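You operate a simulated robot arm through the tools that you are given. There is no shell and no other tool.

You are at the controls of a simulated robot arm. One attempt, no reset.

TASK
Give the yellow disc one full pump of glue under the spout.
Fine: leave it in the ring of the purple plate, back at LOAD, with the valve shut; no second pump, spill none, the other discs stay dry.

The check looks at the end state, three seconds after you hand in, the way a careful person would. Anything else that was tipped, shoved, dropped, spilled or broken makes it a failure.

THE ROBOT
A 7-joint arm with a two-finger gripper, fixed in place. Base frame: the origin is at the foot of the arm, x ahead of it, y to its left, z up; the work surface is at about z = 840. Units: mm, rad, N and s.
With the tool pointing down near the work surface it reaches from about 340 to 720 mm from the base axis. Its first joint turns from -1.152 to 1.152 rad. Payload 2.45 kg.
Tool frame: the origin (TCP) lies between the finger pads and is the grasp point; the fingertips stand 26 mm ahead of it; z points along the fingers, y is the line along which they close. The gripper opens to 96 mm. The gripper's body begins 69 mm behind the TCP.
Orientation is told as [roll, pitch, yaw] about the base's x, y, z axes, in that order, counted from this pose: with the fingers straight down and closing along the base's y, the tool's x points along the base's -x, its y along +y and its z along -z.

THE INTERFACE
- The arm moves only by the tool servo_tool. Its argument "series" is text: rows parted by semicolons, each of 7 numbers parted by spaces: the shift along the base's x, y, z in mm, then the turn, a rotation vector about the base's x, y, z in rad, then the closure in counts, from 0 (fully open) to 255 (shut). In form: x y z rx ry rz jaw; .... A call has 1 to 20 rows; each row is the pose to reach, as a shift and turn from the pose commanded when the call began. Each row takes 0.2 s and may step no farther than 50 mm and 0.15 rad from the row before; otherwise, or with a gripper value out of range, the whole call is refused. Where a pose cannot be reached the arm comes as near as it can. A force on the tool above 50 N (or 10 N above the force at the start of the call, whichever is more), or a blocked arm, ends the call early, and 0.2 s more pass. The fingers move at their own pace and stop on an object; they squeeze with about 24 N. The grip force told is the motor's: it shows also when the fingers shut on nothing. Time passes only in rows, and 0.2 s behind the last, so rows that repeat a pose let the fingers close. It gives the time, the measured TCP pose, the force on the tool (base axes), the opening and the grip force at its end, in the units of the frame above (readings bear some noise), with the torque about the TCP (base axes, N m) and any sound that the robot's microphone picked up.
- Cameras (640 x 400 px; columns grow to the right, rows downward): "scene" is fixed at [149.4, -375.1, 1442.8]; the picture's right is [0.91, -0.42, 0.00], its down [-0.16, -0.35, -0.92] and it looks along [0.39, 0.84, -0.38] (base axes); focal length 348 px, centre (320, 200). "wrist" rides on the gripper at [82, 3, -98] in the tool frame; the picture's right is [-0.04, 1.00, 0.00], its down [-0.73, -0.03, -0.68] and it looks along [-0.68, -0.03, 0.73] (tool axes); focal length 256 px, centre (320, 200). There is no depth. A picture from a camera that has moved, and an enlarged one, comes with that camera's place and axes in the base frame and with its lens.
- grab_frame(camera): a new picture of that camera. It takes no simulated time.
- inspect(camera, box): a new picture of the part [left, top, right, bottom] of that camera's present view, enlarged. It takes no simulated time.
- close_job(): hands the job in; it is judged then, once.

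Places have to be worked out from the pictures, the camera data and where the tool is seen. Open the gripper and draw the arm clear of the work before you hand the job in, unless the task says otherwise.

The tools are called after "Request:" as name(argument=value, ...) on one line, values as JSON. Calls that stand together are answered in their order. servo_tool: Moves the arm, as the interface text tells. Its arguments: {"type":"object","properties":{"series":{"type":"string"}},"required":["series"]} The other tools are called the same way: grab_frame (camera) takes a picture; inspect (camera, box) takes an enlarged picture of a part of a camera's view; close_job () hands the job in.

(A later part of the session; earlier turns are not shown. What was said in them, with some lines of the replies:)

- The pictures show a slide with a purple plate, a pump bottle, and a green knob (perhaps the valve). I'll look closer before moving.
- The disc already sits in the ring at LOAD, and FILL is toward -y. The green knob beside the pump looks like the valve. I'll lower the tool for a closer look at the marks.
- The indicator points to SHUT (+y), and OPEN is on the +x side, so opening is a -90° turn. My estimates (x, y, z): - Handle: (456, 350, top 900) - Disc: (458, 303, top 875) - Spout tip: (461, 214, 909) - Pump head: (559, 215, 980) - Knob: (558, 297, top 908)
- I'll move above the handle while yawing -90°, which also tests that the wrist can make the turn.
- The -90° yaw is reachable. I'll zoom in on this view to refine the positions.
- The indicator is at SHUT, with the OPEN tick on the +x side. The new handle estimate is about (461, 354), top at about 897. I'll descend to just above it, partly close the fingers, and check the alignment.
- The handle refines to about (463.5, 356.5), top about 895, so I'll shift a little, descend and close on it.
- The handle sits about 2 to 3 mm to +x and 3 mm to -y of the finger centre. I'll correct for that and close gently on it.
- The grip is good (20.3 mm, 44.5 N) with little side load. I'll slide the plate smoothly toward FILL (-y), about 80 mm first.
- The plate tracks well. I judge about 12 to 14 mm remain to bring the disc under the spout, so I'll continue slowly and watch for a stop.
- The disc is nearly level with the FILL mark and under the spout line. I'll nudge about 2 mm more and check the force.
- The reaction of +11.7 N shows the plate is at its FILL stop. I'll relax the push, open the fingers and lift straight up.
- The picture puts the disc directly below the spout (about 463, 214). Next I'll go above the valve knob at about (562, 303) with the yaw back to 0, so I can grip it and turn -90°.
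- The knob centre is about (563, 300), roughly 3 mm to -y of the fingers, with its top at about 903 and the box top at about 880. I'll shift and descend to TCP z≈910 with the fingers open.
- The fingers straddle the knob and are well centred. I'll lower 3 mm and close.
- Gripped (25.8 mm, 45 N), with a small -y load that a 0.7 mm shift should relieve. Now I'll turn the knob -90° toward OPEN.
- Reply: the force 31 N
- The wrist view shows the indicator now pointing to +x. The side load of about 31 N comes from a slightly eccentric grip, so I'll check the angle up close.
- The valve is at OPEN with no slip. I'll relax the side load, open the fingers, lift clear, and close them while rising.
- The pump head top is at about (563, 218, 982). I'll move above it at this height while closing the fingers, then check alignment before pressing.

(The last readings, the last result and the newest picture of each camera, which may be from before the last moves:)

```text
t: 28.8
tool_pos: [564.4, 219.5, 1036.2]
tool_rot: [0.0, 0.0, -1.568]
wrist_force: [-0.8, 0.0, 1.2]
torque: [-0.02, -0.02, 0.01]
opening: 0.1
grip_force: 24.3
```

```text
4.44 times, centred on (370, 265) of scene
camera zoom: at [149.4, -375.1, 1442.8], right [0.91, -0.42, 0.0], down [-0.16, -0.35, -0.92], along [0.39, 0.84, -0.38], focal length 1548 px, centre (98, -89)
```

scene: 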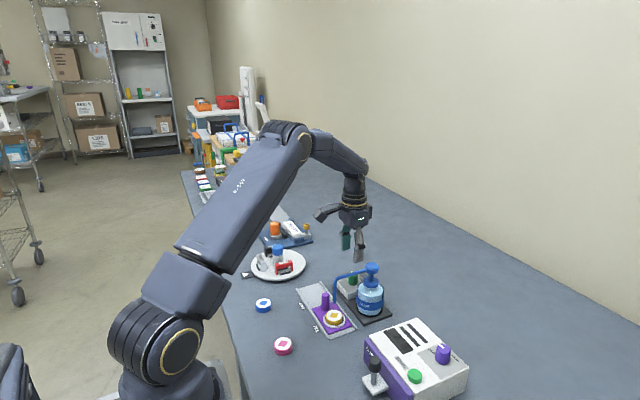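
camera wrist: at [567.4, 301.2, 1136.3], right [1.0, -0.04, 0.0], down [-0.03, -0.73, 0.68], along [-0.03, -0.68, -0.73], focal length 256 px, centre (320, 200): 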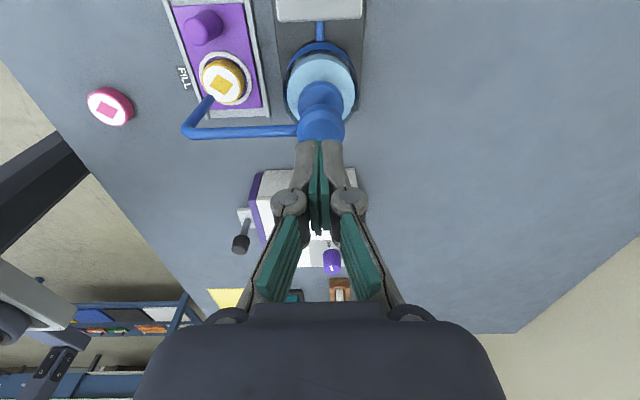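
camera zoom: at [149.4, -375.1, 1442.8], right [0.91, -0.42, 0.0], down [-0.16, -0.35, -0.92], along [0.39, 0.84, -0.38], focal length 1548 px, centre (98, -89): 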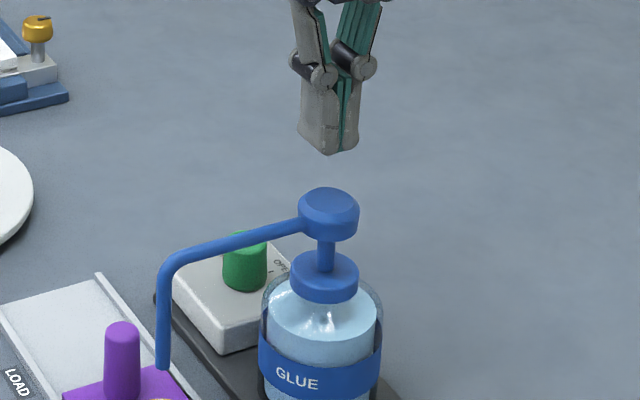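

Request:
inspect(camera="wrist", box=[250, 60, 390, 240])

Request:
inspect(camera="scene", box=[370, 235, 420, 275])

```text
2.22 times, centred on (320, 150) of wrist
camera zoom: at [567.4, 301.2, 1136.3], right [1.0, -0.04, 0.0], down [-0.03, -0.73, 0.68], along [-0.03, -0.68, -0.73], focal length 569 px, centre (320, 311)
```

zoom: 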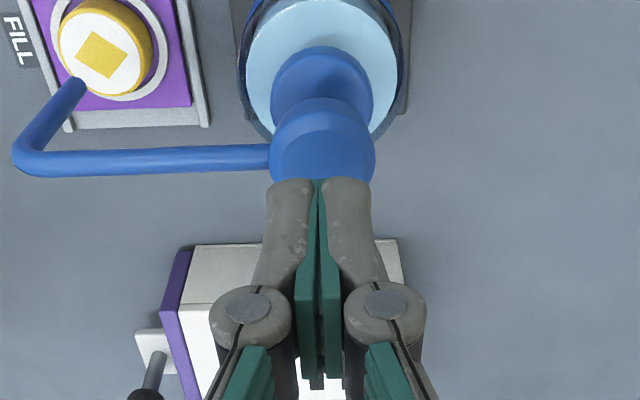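

```text
10.00 times, centred on (395, 255) of scene
camera zoom: at [149.4, -375.1, 1442.8], right [0.91, -0.42, 0.0], down [-0.16, -0.35, -0.92], along [0.39, 0.84, -0.38], focal length 3482 px, centre (-430, -350)
```

zoom: 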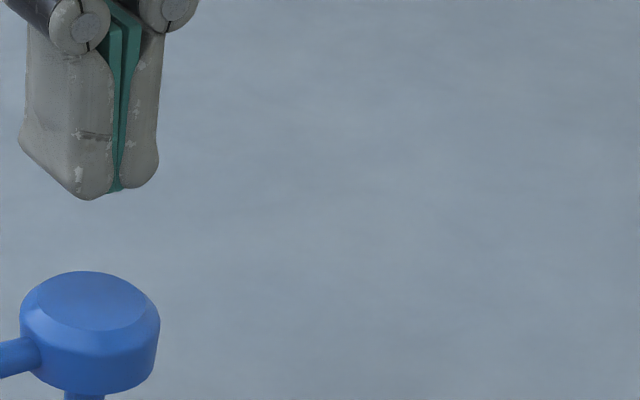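

The closed fingertips are above the head, which lies about 2.5 mm to -y with its top somewhere in 972 to 982. I'll correct and approach in small steps to find contact.

Request:
servo_tool(series="0.5 -2.5 0 0 0 0 255; 0.5 -2.5 -10 0 0 0 255; 0.5 -2.5 -20 0 0 0 255; 0.5 -2.5 -20 0 0 0 255")

Request:
inspect(camera="scene", box=[350, 235, 400, 275])

Request:
inspect(camera="wrist", box=[250, 60, 390, 240])

```text
t: 29.8
tool_pos: [565.1, 217.5, 1016.0]
tool_rot: [-0.001, 0.0, -1.572]
wrist_force: [-0.1, -0.1, 0.2]
torque: [-0.02, 0.01, 0.04]
opening: 0.1
grip_force: 23.5
```

```text
10.00 times, centred on (375, 255) of scene
camera zoom: at [149.4, -375.1, 1442.8], right [0.91, -0.42, 0.0], down [-0.16, -0.35, -0.92], along [0.39, 0.84, -0.38], focal length 3482 px, centre (-230, -350)
```

zoom: 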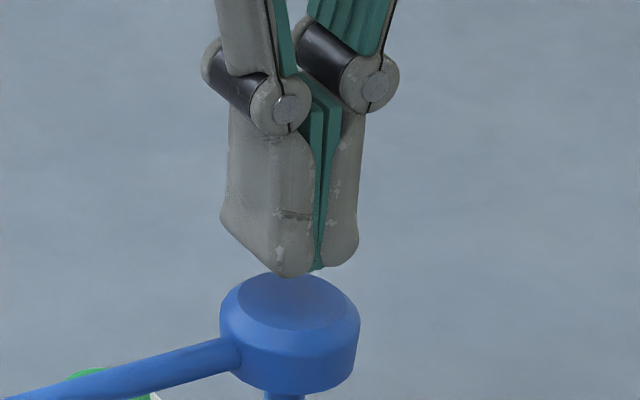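

```text
2.22 times, centred on (320, 150) of wrist
camera zoom: at [567.9, 299.4, 1115.7], right [1.0, -0.04, 0.0], down [-0.03, -0.73, 0.68], along [-0.03, -0.68, -0.73], focal length 569 px, centre (320, 311)
```

zoom: 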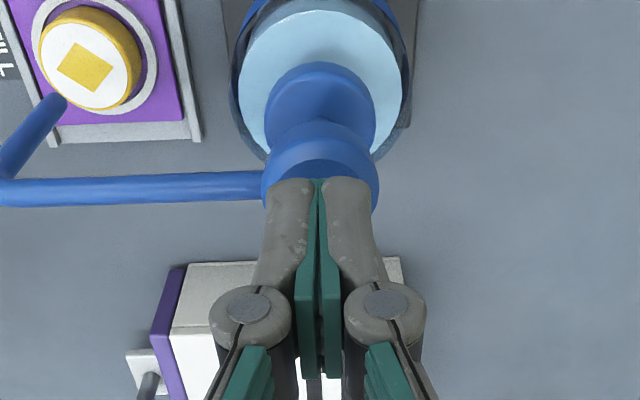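

The tips are about 16 to 18 mm above the head and well centred. I'll lower another 13 mm.

Request:
servo_tool(series="0 -1 -5 0 0 0 255; 0 -1 -10 0 0 0 255; 0 -1 -13 0 0 0 255; 0 -1 -13 0 0 0 255")

Request:
inspect(camera="scene", box=[350, 235, 400, 275])

```text
t: 30.8
tool_pos: [565.2, 218.5, 1002.7]
tool_rot: [-0.001, -0.001, -1.57]
wrist_force: [0.9, -0.9, -0.8]
torque: [-0.03, 0.01, 0.01]
opening: 0.2
grip_force: 24.2
```

```text
10.00 times, centred on (375, 255) of scene
camera zoom: at [149.4, -375.1, 1442.8], right [0.91, -0.42, 0.0], down [-0.16, -0.35, -0.92], along [0.39, 0.84, -0.38], focal length 3482 px, centre (-230, -350)
```

zoom: 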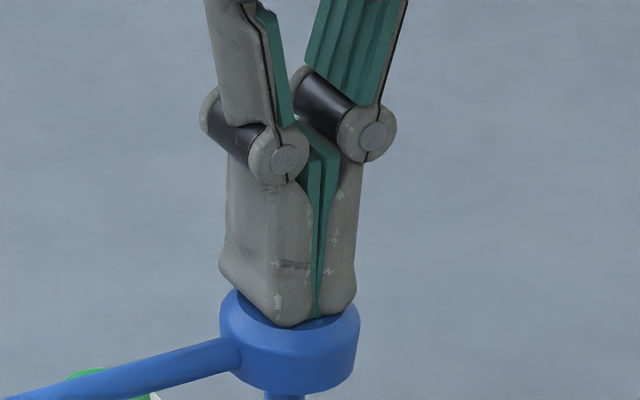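

About 4 mm remain to contact. I'll press on slowly and read the spring force.

Request:
servo_tool(series="0 0 -2 0 0 0 255; 0 0 -4 0 0 0 255; 0 0 -6 0 0 0 255; 0 0 -8 0 0 0 255")

Request:
inspect(camera="scene", box=[320, 245, 400, 325])

```text
t: 31.8
tool_pos: [564.4, 216.7, 994.7]
tool_rot: [0.003, 0.002, -1.568]
wrist_force: [2.0, 1.5, 5.4]
torque: [0.04, -0.07, 0.04]
opening: 6.3
grip_force: 28.3
```

```text
5.00 times, centred on (360, 285) of scene
camera zoom: at [149.3, -375.1, 1442.8], right [0.91, -0.42, 0.0], down [-0.16, -0.35, -0.92], along [0.39, 0.84, -0.38], focal length 1741 px, centre (120, -225)
```

zoom: 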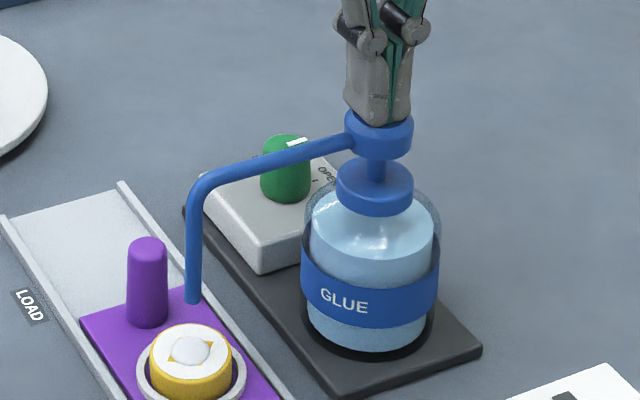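

A bead of glue is already showing on the disc and the fingers have spread slightly, so I'll look closely before continuing the same stroke.

Request:
inspect(camera="scene", box=[355, 240, 395, 295])

Request:
inspect(camera="scene", box=[325, 290, 375, 340])

Request:
inspect(camera="wrist", box=[200, 60, 390, 240])

```text
7.27 times, centred on (375, 268) of scene
camera zoom: at [149.3, -375.1, 1442.8], right [0.91, -0.42, 0.0], down [-0.16, -0.35, -0.92], along [0.39, 0.84, -0.38], focal length 2532 px, centre (-80, -291)
```

zoom: 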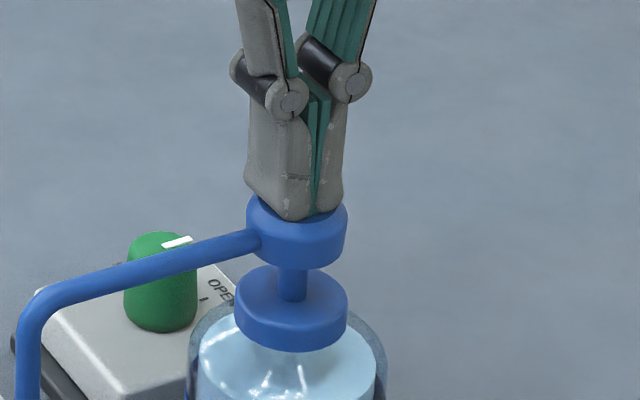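

```text
8.00 times, centred on (350, 315) of scene
camera zoom: at [149.3, -375.1, 1442.8], right [0.91, -0.42, 0.0], down [-0.16, -0.35, -0.92], along [0.39, 0.84, -0.38], focal length 2786 px, centre (80, -720)
```

zoom: 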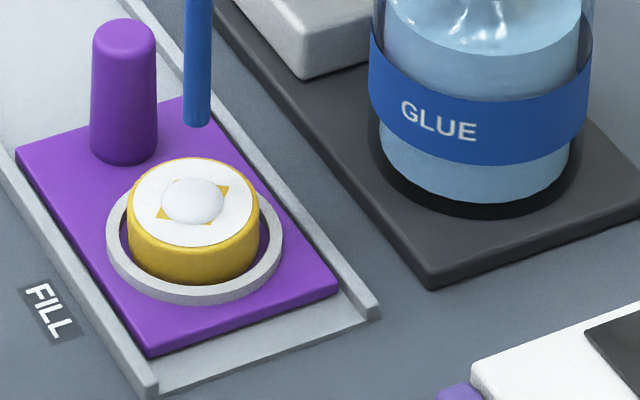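

```text
2.22 times, centred on (295, 150) of wrist
camera zoom: at [567.0, 298.8, 1095.0], right [1.0, -0.04, 0.0], down [-0.03, -0.73, 0.68], along [-0.03, -0.68, -0.73], focal length 569 px, centre (376, 311)
```

zoom: 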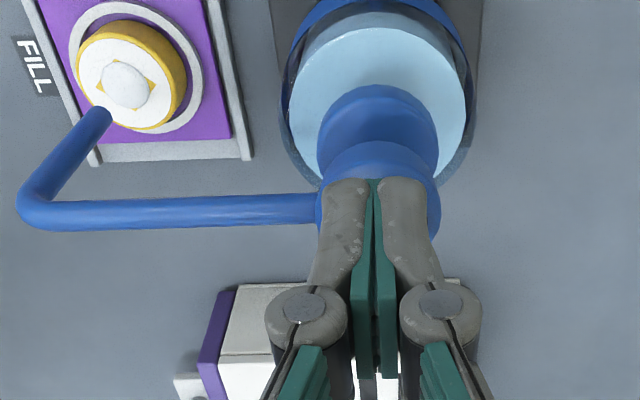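

The bead lands centred on the disc and the spring load is only about 5 N, so this is mid-stroke. I'll continue the same downstroke to the bottom, watching the force.

Request:
servo_tool(series="0 0 -2 0 0 0 255; 0 0 -4 0 0 0 255")

Request:
inspect(camera="scene", box=[325, 245, 395, 335])

```text
t: 32.4
tool_pos: [565.0, 216.6, 990.5]
tool_rot: [0.0, 0.0, -1.568]
wrist_force: [-0.5, 1.8, 8.7]
torque: [0.05, 0.04, 0.01]
opening: 5.9
grip_force: 28.8
```

```text
4.44 times, centred on (360, 290) of scene
camera zoom: at [149.2, -375.1, 1442.8], right [0.91, -0.42, 0.0], down [-0.16, -0.35, -0.92], along [0.39, 0.84, -0.38], focal length 1548 px, centre (142, -200)
```

zoom: 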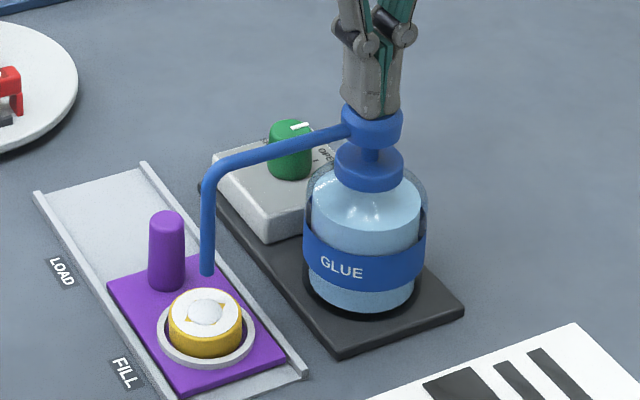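

The force rises gently at about 0.8 N/mm and the head keeps moving down. Continuing the stroke.

Request:
servo_tool(series="0 0 -2 0 0 0 255; 0 0 -4 0 0 0 255")

Request:
inspect(camera="scene", box=[325, 245, 395, 335])

```text
t: 33.0
tool_pos: [564.2, 218.0, 987.7]
tool_rot: [0.0, 0.001, -1.571]
wrist_force: [-6.0, 0.9, 13.5]
torque: [-0.02, 0.18, 0.01]
opening: 6.1
grip_force: 28.0
```

```text
4.44 times, centred on (360, 290) of scene
camera zoom: at [148.9, -375.2, 1442.8], right [0.91, -0.42, 0.0], down [-0.16, -0.35, -0.92], along [0.39, 0.84, -0.38], focal length 1548 px, centre (142, -200)
```

zoom: 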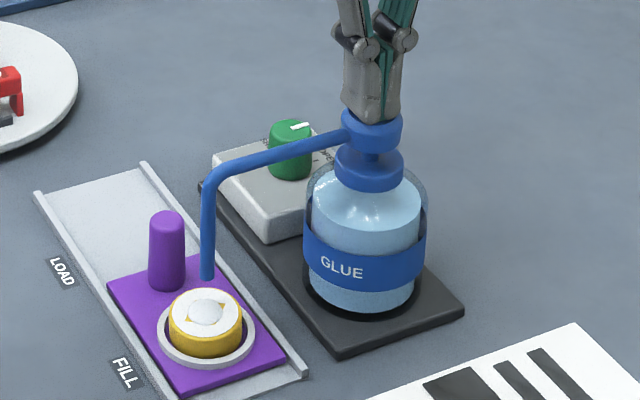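

Request:
servo_tool(series="0 0 -1.5 0 0 0 255; 0 0 -3 0 0 0 255")

Request:
inspect(camera="scene", box=[325, 245, 395, 335])

```text
t: 33.6
tool_pos: [564.3, 217.2, 987.1]
tool_rot: [0.003, 0.002, -1.57]
wrist_force: [-11.0, -3.4, 35.1]
torque: [-0.1, 0.28, -0.01]
opening: 6.2
grip_force: 28.6
```

```text
4.44 times, centred on (360, 290) of scene
camera zoom: at [148.4, -375.4, 1442.8], right [0.91, -0.42, 0.0], down [-0.16, -0.35, -0.92], along [0.39, 0.84, -0.38], focal length 1548 px, centre (142, -200)
```

zoom: 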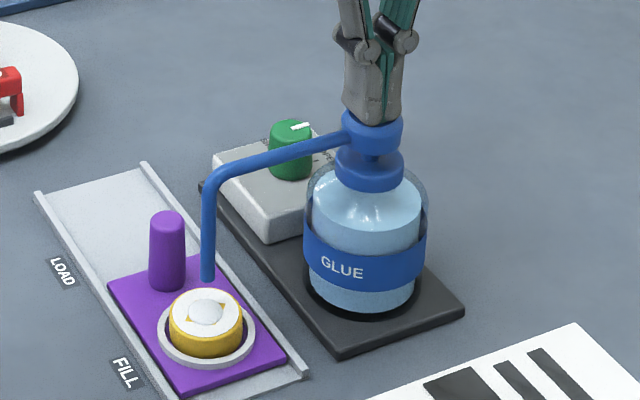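

The force jumped to 35 N with no further travel, so the stroke is bottomed and the pump is full. I'll lift smoothly straight up and let the head return.

Request:
servo_tool(series="0 0 3 0 0 0 255; 0 0 7 0 0 0 255; 0 0 12 0 0 0 255; 0 0 18 0 0 0 255; 0 0 26 0 0 0 255; 0 0 45 0 0 0 255; 0 0 70 0 0 0 255; 0 0 70 0 0 0 255")

Request:
grab_frame(camera="wrist")

Request:
inspect(camera="scene", box=[290, 240, 410, 340])

```text
t: 35.4
tool_pos: [564.9, 215.0, 1053.6]
tool_rot: [0.0, 0.0, -1.571]
wrist_force: [-0.1, 0.1, 0.2]
torque: [0.01, 0.02, -0.02]
opening: 0.0
grip_force: 28.2
```

```text
taken
camera wrist: at [567.0, 296.4, 1153.7], right [1.0, -0.04, 0.0], down [-0.03, -0.73, 0.68], along [-0.03, -0.68, -0.73], focal length 256 px, centre (320, 200)
```

wrist: 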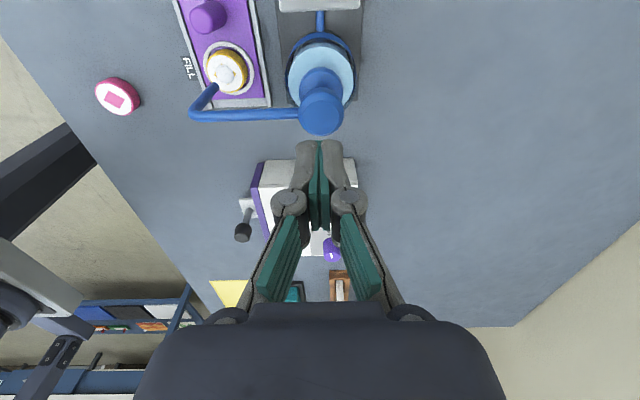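

```text
4.00 times, centred on (350, 290) of scene
camera zoom: at [149.4, -375.1, 1442.8], right [0.91, -0.42, 0.0], down [-0.16, -0.35, -0.92], along [0.39, 0.84, -0.38], focal length 1393 px, centre (200, -160)
```

zoom: 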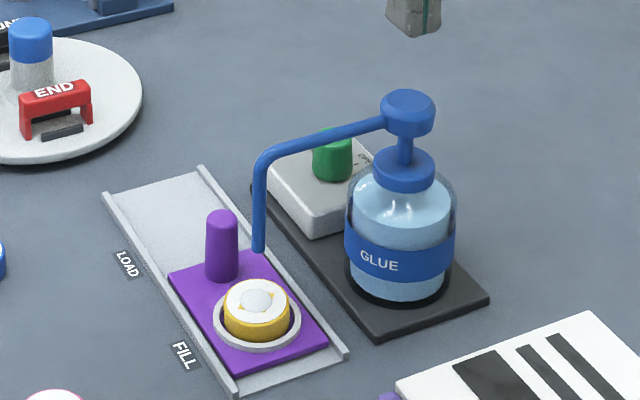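

There's one clean bead, the head has returned and I see no drips. Next I'll go back over the knob at about (564.7, 299.5), opening the fingers, to shut the valve.

Request:
servo_tool(series="0 20 0 0 0 0 200; 0 45 0 0 0 0 110; 0 70 0 0 0 0 110; 0.2 83.7 0 0 0 0 110; 0.2 83.7 -40 0 0 0 110; 0.2 83.7 -80 0 0 0 110; 0.2 83.7 -105 0 0 0 110; 0.2 83.7 -105 0 0 0 110")

Request:
inspect(camera="wrist", box=[230, 70, 410, 240])

Request:
inspect(camera="scene", box=[320, 220, 410, 310])

```text
t: 37.2
tool_pos: [563.6, 300.1, 949.1]
tool_rot: [-0.001, 0.0, -1.57]
wrist_force: [0.6, 0.0, -0.2]
torque: [0.05, 0.02, 0.02]
opening: 54.8
grip_force: 0.1
```

```text
2.35 times, centred on (320, 155) of wrist
camera zoom: at [566.9, 380.7, 1048.4], right [1.0, -0.04, 0.0], down [-0.03, -0.73, 0.68], along [-0.03, -0.68, -0.73], focal length 602 px, centre (320, 306)
```

zoom: 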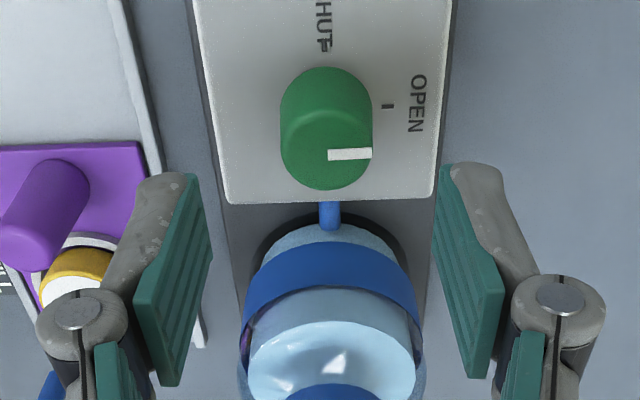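

```text
4.44 times, centred on (365, 265) of scene
camera zoom: at [149.4, -375.1, 1442.8], right [0.91, -0.42, 0.0], down [-0.16, -0.35, -0.92], along [0.39, 0.84, -0.38], focal length 1548 px, centre (120, -89)
```

zoom: 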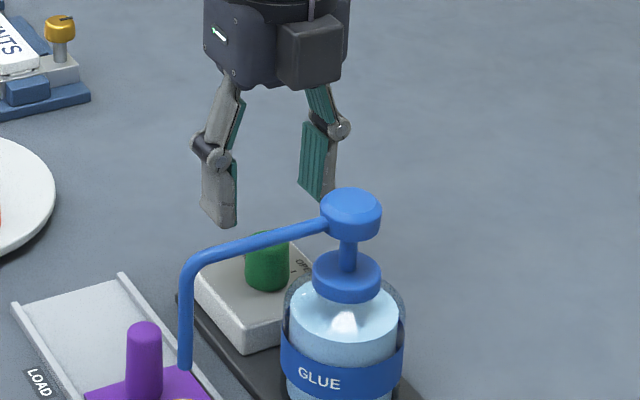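

The fingers straddle the knob, which lies about 1 to 1.5 mm to +x and +y. I'll correct, descend to the earlier grip height and close.

Request:
servo_tool(series="1.2 0.8 -15 0 0 0 110; 1.2 0.8 -30 0 0 0 110; 1.2 0.8 -38 0 0 0 110; 1.2 0.8 -38 0 0 0 150; 1.2 0.8 -38 0 0 0 190; 1.2 0.8 -38 0 0 0 225; 1.2 0.8 -38 0 0 0 225; 1.2 0.8 -38 0 0 0 225")

Request:
inspect(camera="wrist", box=[230, 70, 410, 240])

```text
t: 39.0
tool_pos: [566.0, 301.8, 911.6]
tool_rot: [0.0, 0.0, -1.57]
wrist_force: [-1.9, 0.5, -1.9]
torque: [0.14, 0.02, -0.01]
opening: 25.6
grip_force: 45.5
```

```text
2.35 times, centred on (320, 155) of wrist
camera zoom: at [568.9, 383.8, 1011.1], right [1.0, -0.04, 0.0], down [-0.03, -0.73, 0.68], along [-0.03, -0.68, -0.73], focal length 602 px, centre (320, 306)
```

zoom: 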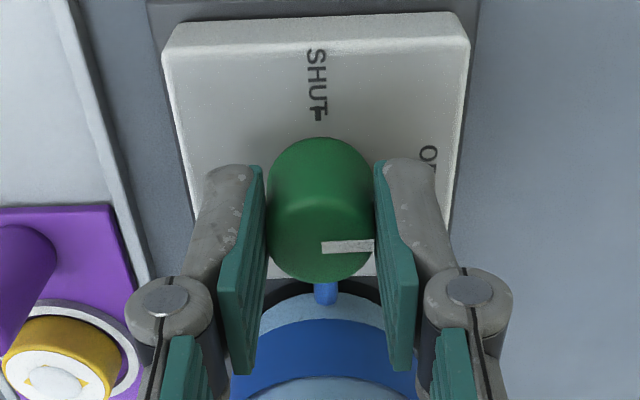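

The grip is well centred with only about 2 N of side load. I'll turn the knob +90° back to SHUT.

Request:
servo_tool(series="0 0 0 0 0 0.1 225; 0 0 0 0 0 0.22 225; 0 0 0 0 0 0.35 225; 0 0 0 0 0 0.48 225; 0 0 0 0 0 0.61 225; 0 0 0 0 0 0.74 225; 0 0 0 0 0 0.87 225; 0 0 0 0 0 1.0 225; 0 0 0 0 0 1.13 225; 0 0 0 0 0 1.26 225; 0 0 0 0 0 1.38 225; 0 0 0 0 0 1.5 225; 0 0 0 0 0 1.57 225; 0 0 0 0 0 1.57 225")

Request:
inspect(camera="wrist", box=[230, 70, 410, 240])

Request:
inspect(camera="scene", box=[290, 240, 410, 340])

```text
t: 42.0
tool_pos: [564.8, 301.1, 910.7]
tool_rot: [-0.005, 0.005, 0.0]
wrist_force: [-24.9, -9.5, 6.9]
torque: [-0.18, 0.42, -0.12]
opening: 25.8
grip_force: 44.7
```

```text
2.35 times, centred on (320, 155) of wrist
camera zoom: at [483.0, 303.7, 1011.5], right [0.04, 1.0, -0.01], down [0.74, -0.03, 0.67], along [0.67, -0.03, -0.74], focal length 602 px, centre (320, 306)
```

zoom: 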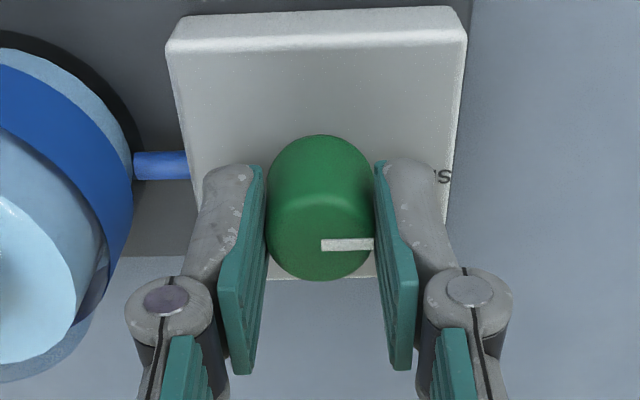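

```text
4.00 times, centred on (350, 290) of scene
camera zoom: at [148.6, -375.4, 1442.8], right [0.91, -0.42, 0.0], down [-0.16, -0.35, -0.92], along [0.39, 0.84, -0.38], focal length 1393 px, centre (200, -160)
```

zoom: 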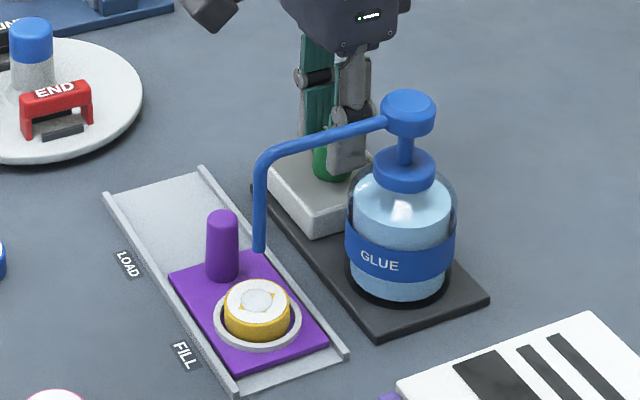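

The knob is back at SHUT. I'll relax the side load (-3 mm x, -1.3 mm y), open and lift clear.

Request:
servo_tool(series="-1.5 -0.7 0 0 0 0 225; -3 -1.3 0 0 0 0 225; -3 -1.3 0 0 0 0 180; -3 -1.3 0 0 0 0 120; -3 -1.3 0 0 0 0 110; -3 -1.3 0 0 0 0 110; -3 -1.3 20 0 0 0 110; -3 -1.3 60 0 0 0 110; -3 -1.3 100 0 0 0 110; -3 -1.3 125 0 0 0 110; -3 -1.3 125 0 0 0 110")

Request:
inspect(camera="wrist", box=[180, 0, 400, 180])

Request:
inspect(camera="scene", box=[290, 240, 410, 340])

```text
t: 44.4
tool_pos: [564.3, 301.4, 1037.2]
tool_rot: [-0.001, -0.001, -0.001]
wrist_force: [0.6, -0.2, -0.2]
torque: [0.02, 0.01, -0.04]
opening: 54.6
grip_force: 0.0
```

```text
2.22 times, centred on (290, 90) of wrist
camera zoom: at [481.4, 304.7, 1137.6], right [0.04, 1.0, 0.0], down [0.73, -0.03, 0.68], along [0.68, -0.03, -0.73], focal length 569 px, centre (387, 444)
```

zoom: 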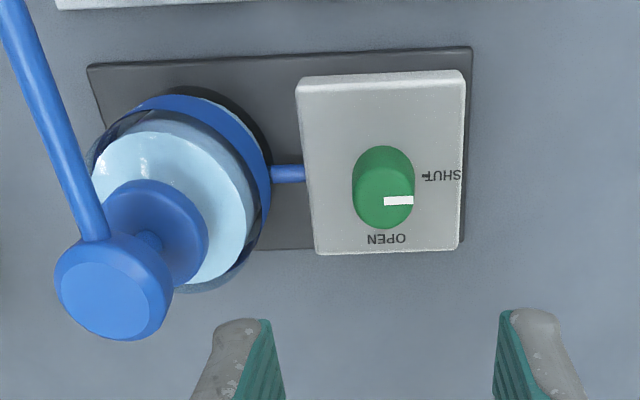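

```text
4.00 times, centred on (350, 290) of scene
camera zoom: at [149.4, -375.1, 1442.8], right [0.91, -0.42, 0.0], down [-0.16, -0.35, -0.92], along [0.39, 0.84, -0.38], focal length 1393 px, centre (200, -160)
```

zoom: 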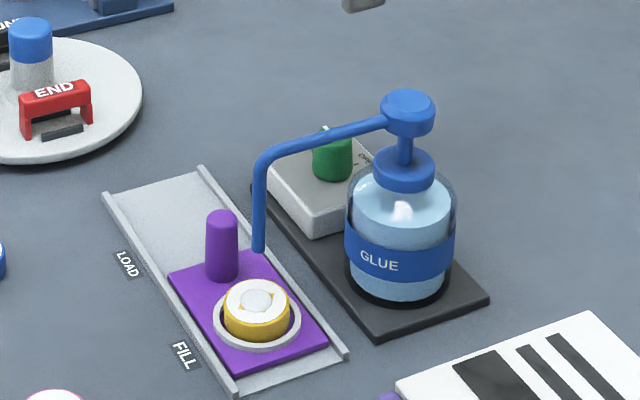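

The valve reads SHUT with no spill. Now I'll retrace to above the plate handle, yawing -90°, and descend to the earlier grip pose.

Request:
servo_tool(series="-9 -3.3 0 0 0 -0.1428 110; -18 -6.5 0 0 0 -0.2856 110; -27 -9.8 0 0 0 -0.4284 110; -36 -13 0 0 0 -0.5712 110; -45 -16.3 0 0 0 -0.714 110; -54 -19.5 0 0 0 -0.8568 110; -63 -22.8 0 0 0 -0.9996 110; -72 -26 0 0 0 -1.1424 110; -81 -29.3 0 0 0 -1.2852 110; -90 -32.6 0 0 0 -1.428 110; -98.8 -35.8 0 0 0 -1.5708 110; -98.8 -35.8 0 0 0 -1.5708 110; -98.8 -35.8 -40 0 0 -1.5708 110; -98.8 -35.8 -80 0 0 -1.5708 110; -98.8 -35.8 -100 0 0 -1.5708 110; -98.8 -35.8 -100 0 0 -1.5708 110")

Request:
inspect(camera="wrist", box=[220, 60, 420, 260])

Request:
inspect(camera="scene", box=[290, 240, 410, 340])

```text
t: 47.8
tool_pos: [465.5, 264.9, 938.6]
tool_rot: [0.0, -0.001, -1.571]
wrist_force: [0.4, 0.3, 0.3]
torque: [-0.05, 0.01, 0.02]
opening: 54.6
grip_force: 0.1
```

```text
2.00 times, centred on (320, 160) of wrist
camera zoom: at [468.1, 345.9, 1037.6], right [1.0, -0.04, 0.0], down [-0.03, -0.73, 0.68], along [-0.03, -0.68, -0.73], focal length 512 px, centre (320, 280)
```

zoom: 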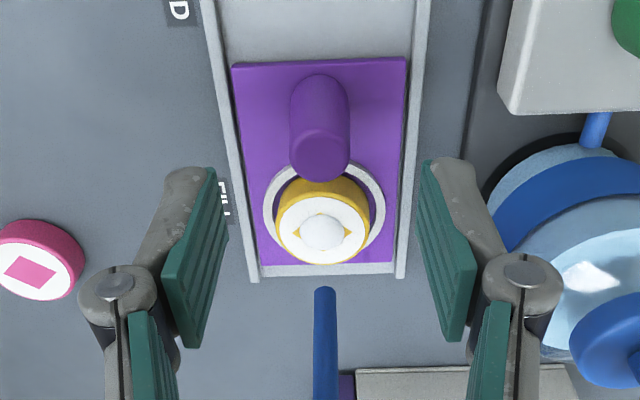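

```text
4.00 times, centred on (350, 290) of scene
camera zoom: at [149.4, -375.1, 1442.8], right [0.91, -0.42, 0.0], down [-0.16, -0.35, -0.92], along [0.39, 0.84, -0.38], focal length 1393 px, centre (200, -160)
```

zoom: 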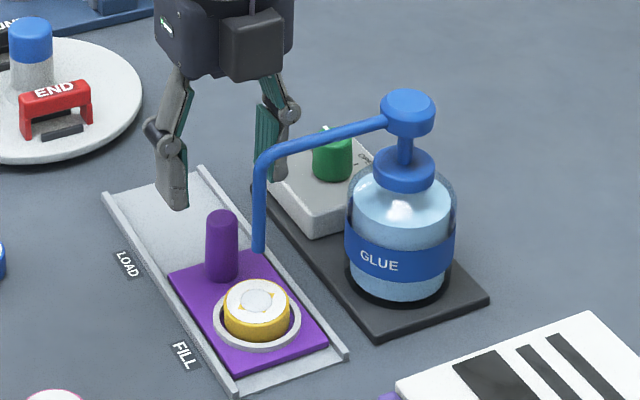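

The handle is centred between the fingers. I'll descend to the same grip height and close.

Request:
servo_tool(series="0 0 -15 0 0 0 110; 0 0 -30 0 0 0 110; 0 0 -39 0 0 0 110; 0 0 -39 0 0 0 150; 0 0 -39 0 0 0 190; 0 0 -39 0 0 0 225; 0 0 -39 0 0 0 235; 0 0 -39 0 0 0 235")

Request:
inspect(camera="scene", box=[290, 240, 410, 340])

```text
t: 49.6
tool_pos: [465.1, 264.7, 897.6]
tool_rot: [-0.001, -0.001, -1.571]
wrist_force: [2.7, 0.2, -3.0]
torque: [0.19, -0.04, 0.01]
opening: 20.1
grip_force: 45.0
```

```text
4.00 times, centred on (350, 290) of scene
camera zoom: at [149.5, -375.0, 1442.8], right [0.91, -0.42, 0.0], down [-0.16, -0.35, -0.92], along [0.39, 0.84, -0.38], focal length 1393 px, centre (200, -160)
```

zoom: 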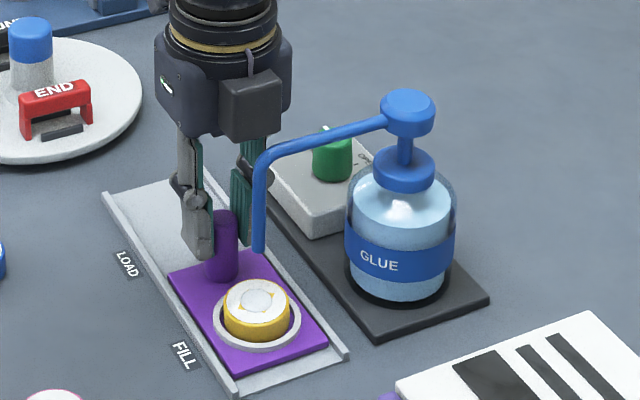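

Gripped at 20.1 mm. I'll slide the plate smoothly back toward LOAD by 87 mm.

Request:
servo_tool(series="0 2 0 0 0 0 235; 0 6 0 0 0 0 235; 0 12 0 0 0 0 235; 0 18 0 0 0 0 235; 0 25 0 0 0 0 235; 0 32 0 0 0 0 235; 0 39 0 0 0 0 235; 0 46 0 0 0 0 235; 0 53 0 0 0 0 235; 0 60 0 0 0 0 235; 0 67 0 0 0 0 235; 0 73 0 0 0 0 235; 0 79 0 0 0 0 235; 0 83 0 0 0 0 235; 0 86 0 0 0 0 235; 0 87 0 0 0 0 235; 0 87 0 0 0 0 235")

Request:
inspect(camera="scene", box=[290, 240, 410, 340])

Request:
inspect(camera="wrist", box=[220, 60, 420, 260])

```text
t: 53.2
tool_pos: [464.3, 351.8, 898.2]
tool_rot: [0.002, 0.001, -1.571]
wrist_force: [14.3, -0.7, 1.2]
torque: [-0.84, -0.36, 0.07]
opening: 20.1
grip_force: 44.9
```

```text
4.00 times, centred on (350, 290) of scene
camera zoom: at [149.7, -375.1, 1442.8], right [0.91, -0.42, 0.0], down [-0.16, -0.35, -0.92], along [0.39, 0.84, -0.38], focal length 1393 px, centre (200, -160)
```

zoom: 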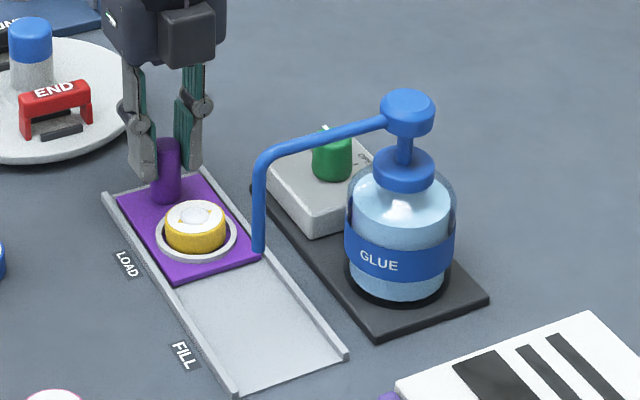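

```text
2.00 times, centred on (320, 160) of wrist
camera zoom: at [467.7, 432.8, 997.5], right [1.0, -0.04, 0.0], down [-0.03, -0.73, 0.68], along [-0.03, -0.68, -0.73], focal length 512 px, centre (320, 280)
```

zoom: 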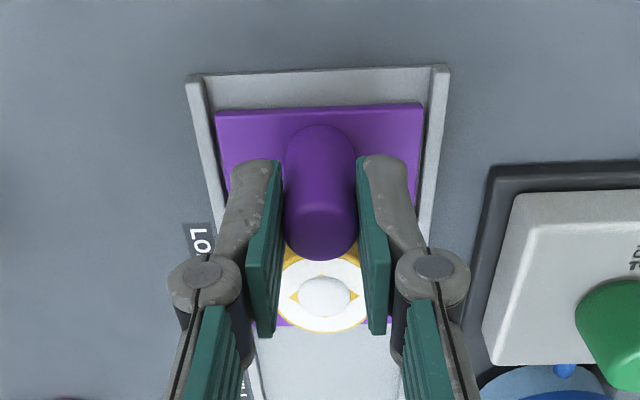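

The plate is nearly home, with about 14 N of side load. I'll ease +1.5 mm in x and nudge to the LOAD stop, watching for a reaction in y.

Request:
servo_tool(series="1 1 0 0 0 0 235; 1.5 2 0 0 0 0 235; 1.5 2.5 0 0 0 0 235; 1.5 2.5 0 0 0 0 235")

Request:
inspect(camera="scene", box=[290, 240, 410, 340])

```text
t: 54.2
tool_pos: [464.6, 353.7, 898.3]
tool_rot: [-0.002, 0.002, -1.57]
wrist_force: [2.1, 0.3, 8.3]
torque: [0.05, -0.01, 0.04]
opening: 20.1
grip_force: 44.9
```

```text
4.00 times, centred on (350, 290) of scene
camera zoom: at [149.3, -375.1, 1442.8], right [0.91, -0.42, 0.0], down [-0.16, -0.35, -0.92], along [0.39, 0.84, -0.38], focal length 1393 px, centre (200, -160)
```

zoom: 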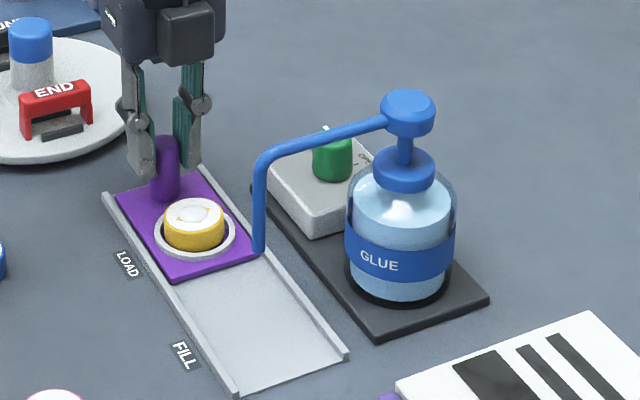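

The plate corner now matches its original LOAD position to within about a millimetre. I'll try one more small nudge to feel the stop.

Request:
servo_tool(series="0 0.7 0 0 0 0 235; 0 1.4 0 0 0 0 235; 0 1.4 0 0 0 0 235")

Request:
inspect(camera="wrist", box=[220, 60, 420, 260])

```text
t: 55.0
tool_pos: [464.9, 354.3, 897.7]
tool_rot: [-0.003, 0.0, -1.57]
wrist_force: [-4.6, -2.0, 9.9]
torque: [0.71, 0.14, -0.11]
opening: 20.1
grip_force: 45.2
```

```text
2.00 times, centred on (320, 160) of wrist
camera zoom: at [468.1, 435.9, 997.4], right [1.0, -0.04, 0.0], down [-0.03, -0.73, 0.68], along [-0.03, -0.68, -0.73], focal length 512 px, centre (320, 280)
```

zoom: 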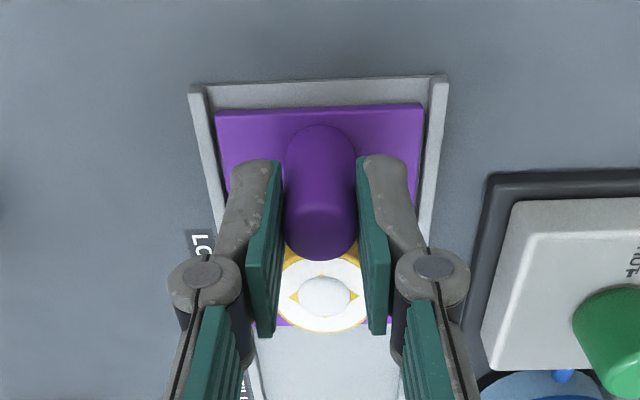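

The gap to the tray's end lip matches the initial picture, so the plate is back at LOAD. I'll open the fingers, lift straight up and retreat clear.

Request:
servo_tool(series="0 0 0 0 0 0 180; 0 0 0 0 0 0 120; 0 0 0 0 0 0 110; 0 0 0 0 0 0 110; 0 0 15 0 0 0 110; 0 0 45 0 0 0 110; 0 0 90 0 0 0 110; 0 0 135 0 0 0 110; 0 0 170 0 0 0 110; 0 0 170 0 0 0 110")

Request:
grab_frame(camera="wrist")

Request:
inspect(camera="scene", box=[290, 240, 410, 340])

```text
t: 57.2
tool_pos: [464.2, 354.3, 1070.9]
tool_rot: [0.0, 0.0, -1.571]
wrist_force: [-0.2, 0.4, 0.3]
torque: [-0.02, 0.02, 0.0]
opening: 54.4
grip_force: 0.1
```

```text
taken
camera wrist: at [467.4, 435.8, 1170.9], right [1.0, -0.04, 0.0], down [-0.03, -0.73, 0.68], along [-0.03, -0.68, -0.73], focal length 256 px, centre (320, 200)
```

wrist: 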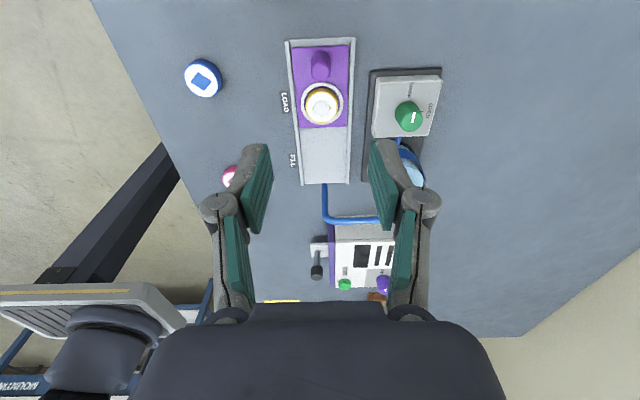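

```text
4.00 times, centred on (350, 290) of scene
camera zoom: at [149.4, -375.1, 1442.8], right [0.91, -0.42, 0.0], down [-0.16, -0.35, -0.92], along [0.39, 0.84, -0.38], focal length 1393 px, centre (200, -160)
```

zoom: 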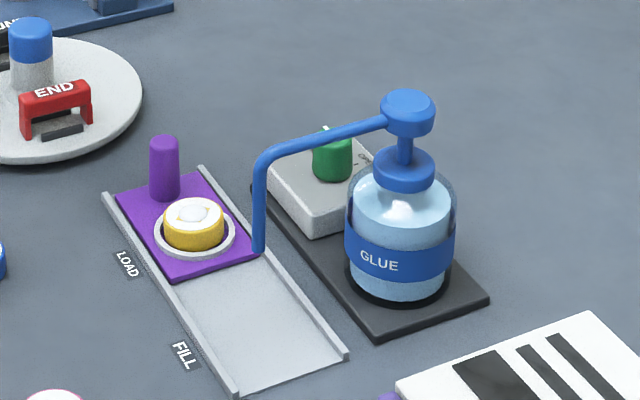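

Request:
inspect(camera="wrist", box=[270, 30, 450, 200])

Request:
inspect(camera="scene", box=[300, 265, 350, 315])

```text
2.35 times, centred on (360, 115) of wrist
camera zoom: at [467.4, 435.8, 1170.9], right [1.0, -0.04, 0.0], down [-0.03, -0.73, 0.68], along [-0.03, -0.68, -0.73], focal length 602 px, centre (226, 400)
```

zoom: 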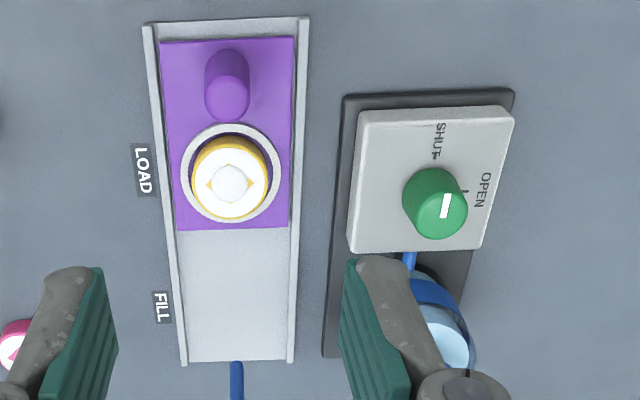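

```text
8.00 times, centred on (325, 290) of scene
camera zoom: at [149.4, -375.1, 1442.8], right [0.91, -0.42, 0.0], down [-0.16, -0.35, -0.92], along [0.39, 0.84, -0.38], focal length 2786 px, centre (280, -520)
```

zoom: 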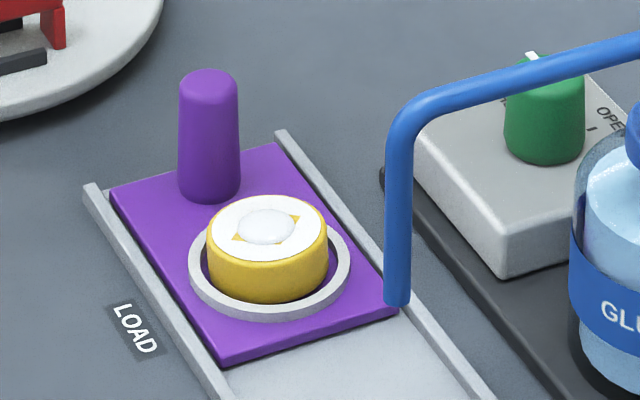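

One bead is centred on the yellow disc, which sits in the ring at LOAD. The valve points to SHUT, and the other discs look dry and unmoved. I'll open fully and withdraw the arm up and back.

Request:
servo_tool(series="-20 0 25 0 0 0 60; -40 0 50 0 0 0 0; -65 0 75 0 0 0 0; -90 0 100 0 0 0 0; -115 0 125 0 0 0 0; -140 0 140 0 0 0 0; -140 0 140 0 0 0 0; -140 0 140 0 0 0 0")

Request:
grab_frame(camera="scene")

Request:
grab_frame(camera="wrist")

```text
t: 59.0
tool_pos: [326.6, 353.9, 1208.2]
tool_rot: [0.001, 0.0, -1.571]
wrist_force: [-0.5, -0.6, 0.8]
torque: [0.0, -0.01, 0.03]
opening: 96.0
grip_force: 0.0
```

```text
taken
```

scene: 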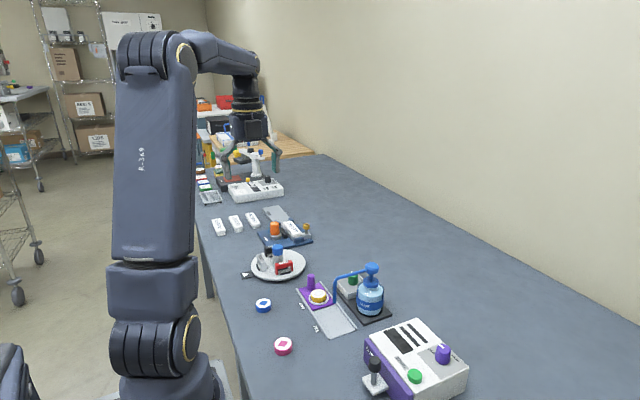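

```text
taken
camera wrist: at [329.1, 435.1, 1308.0], right [1.0, -0.04, 0.0], down [-0.03, -0.73, 0.68], along [-0.03, -0.68, -0.73], focal length 256 px, centre (320, 200)
```

wrist: 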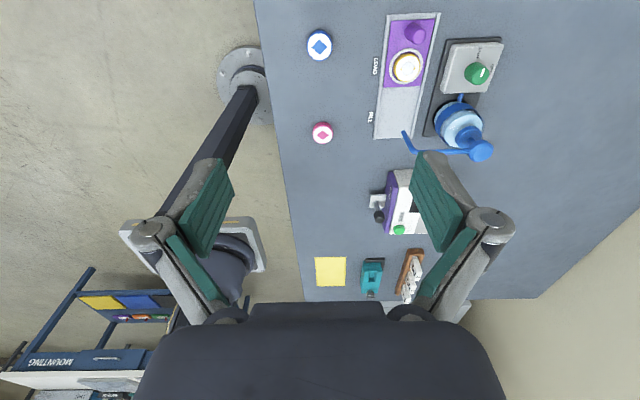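

The arm is clear with the gripper open. The plate is at LOAD with the glued disc in its ring, the valve is shut, and everything else is undisturbed. I'm handing the job in.

Request:
close_job()

```text
The job is handed in.
```

I gave the yellow disc one full pump of glue and handed the job in; the check result hasn't come back to me.

- **Disc and plate:** The disc sits in the ring of the purple plate with one bead of glue centred on top. The plate is back at LOAD. I didn't feel a stop there, but its gap to the tray's end matches the first pictures.
- **Pump:** I pressed the head once, slowly, until the force jumped and it stopped moving, then let it rise fully. There was no second press.
- **Valve:** It was open only for the pump, and its mark points to SHUT again.
- **Everything else:** In the last pictures there are no drips, the other two discs are dry and unmoved, and nothing else looks disturbed. The gripper is open and the arm is clear of the work.
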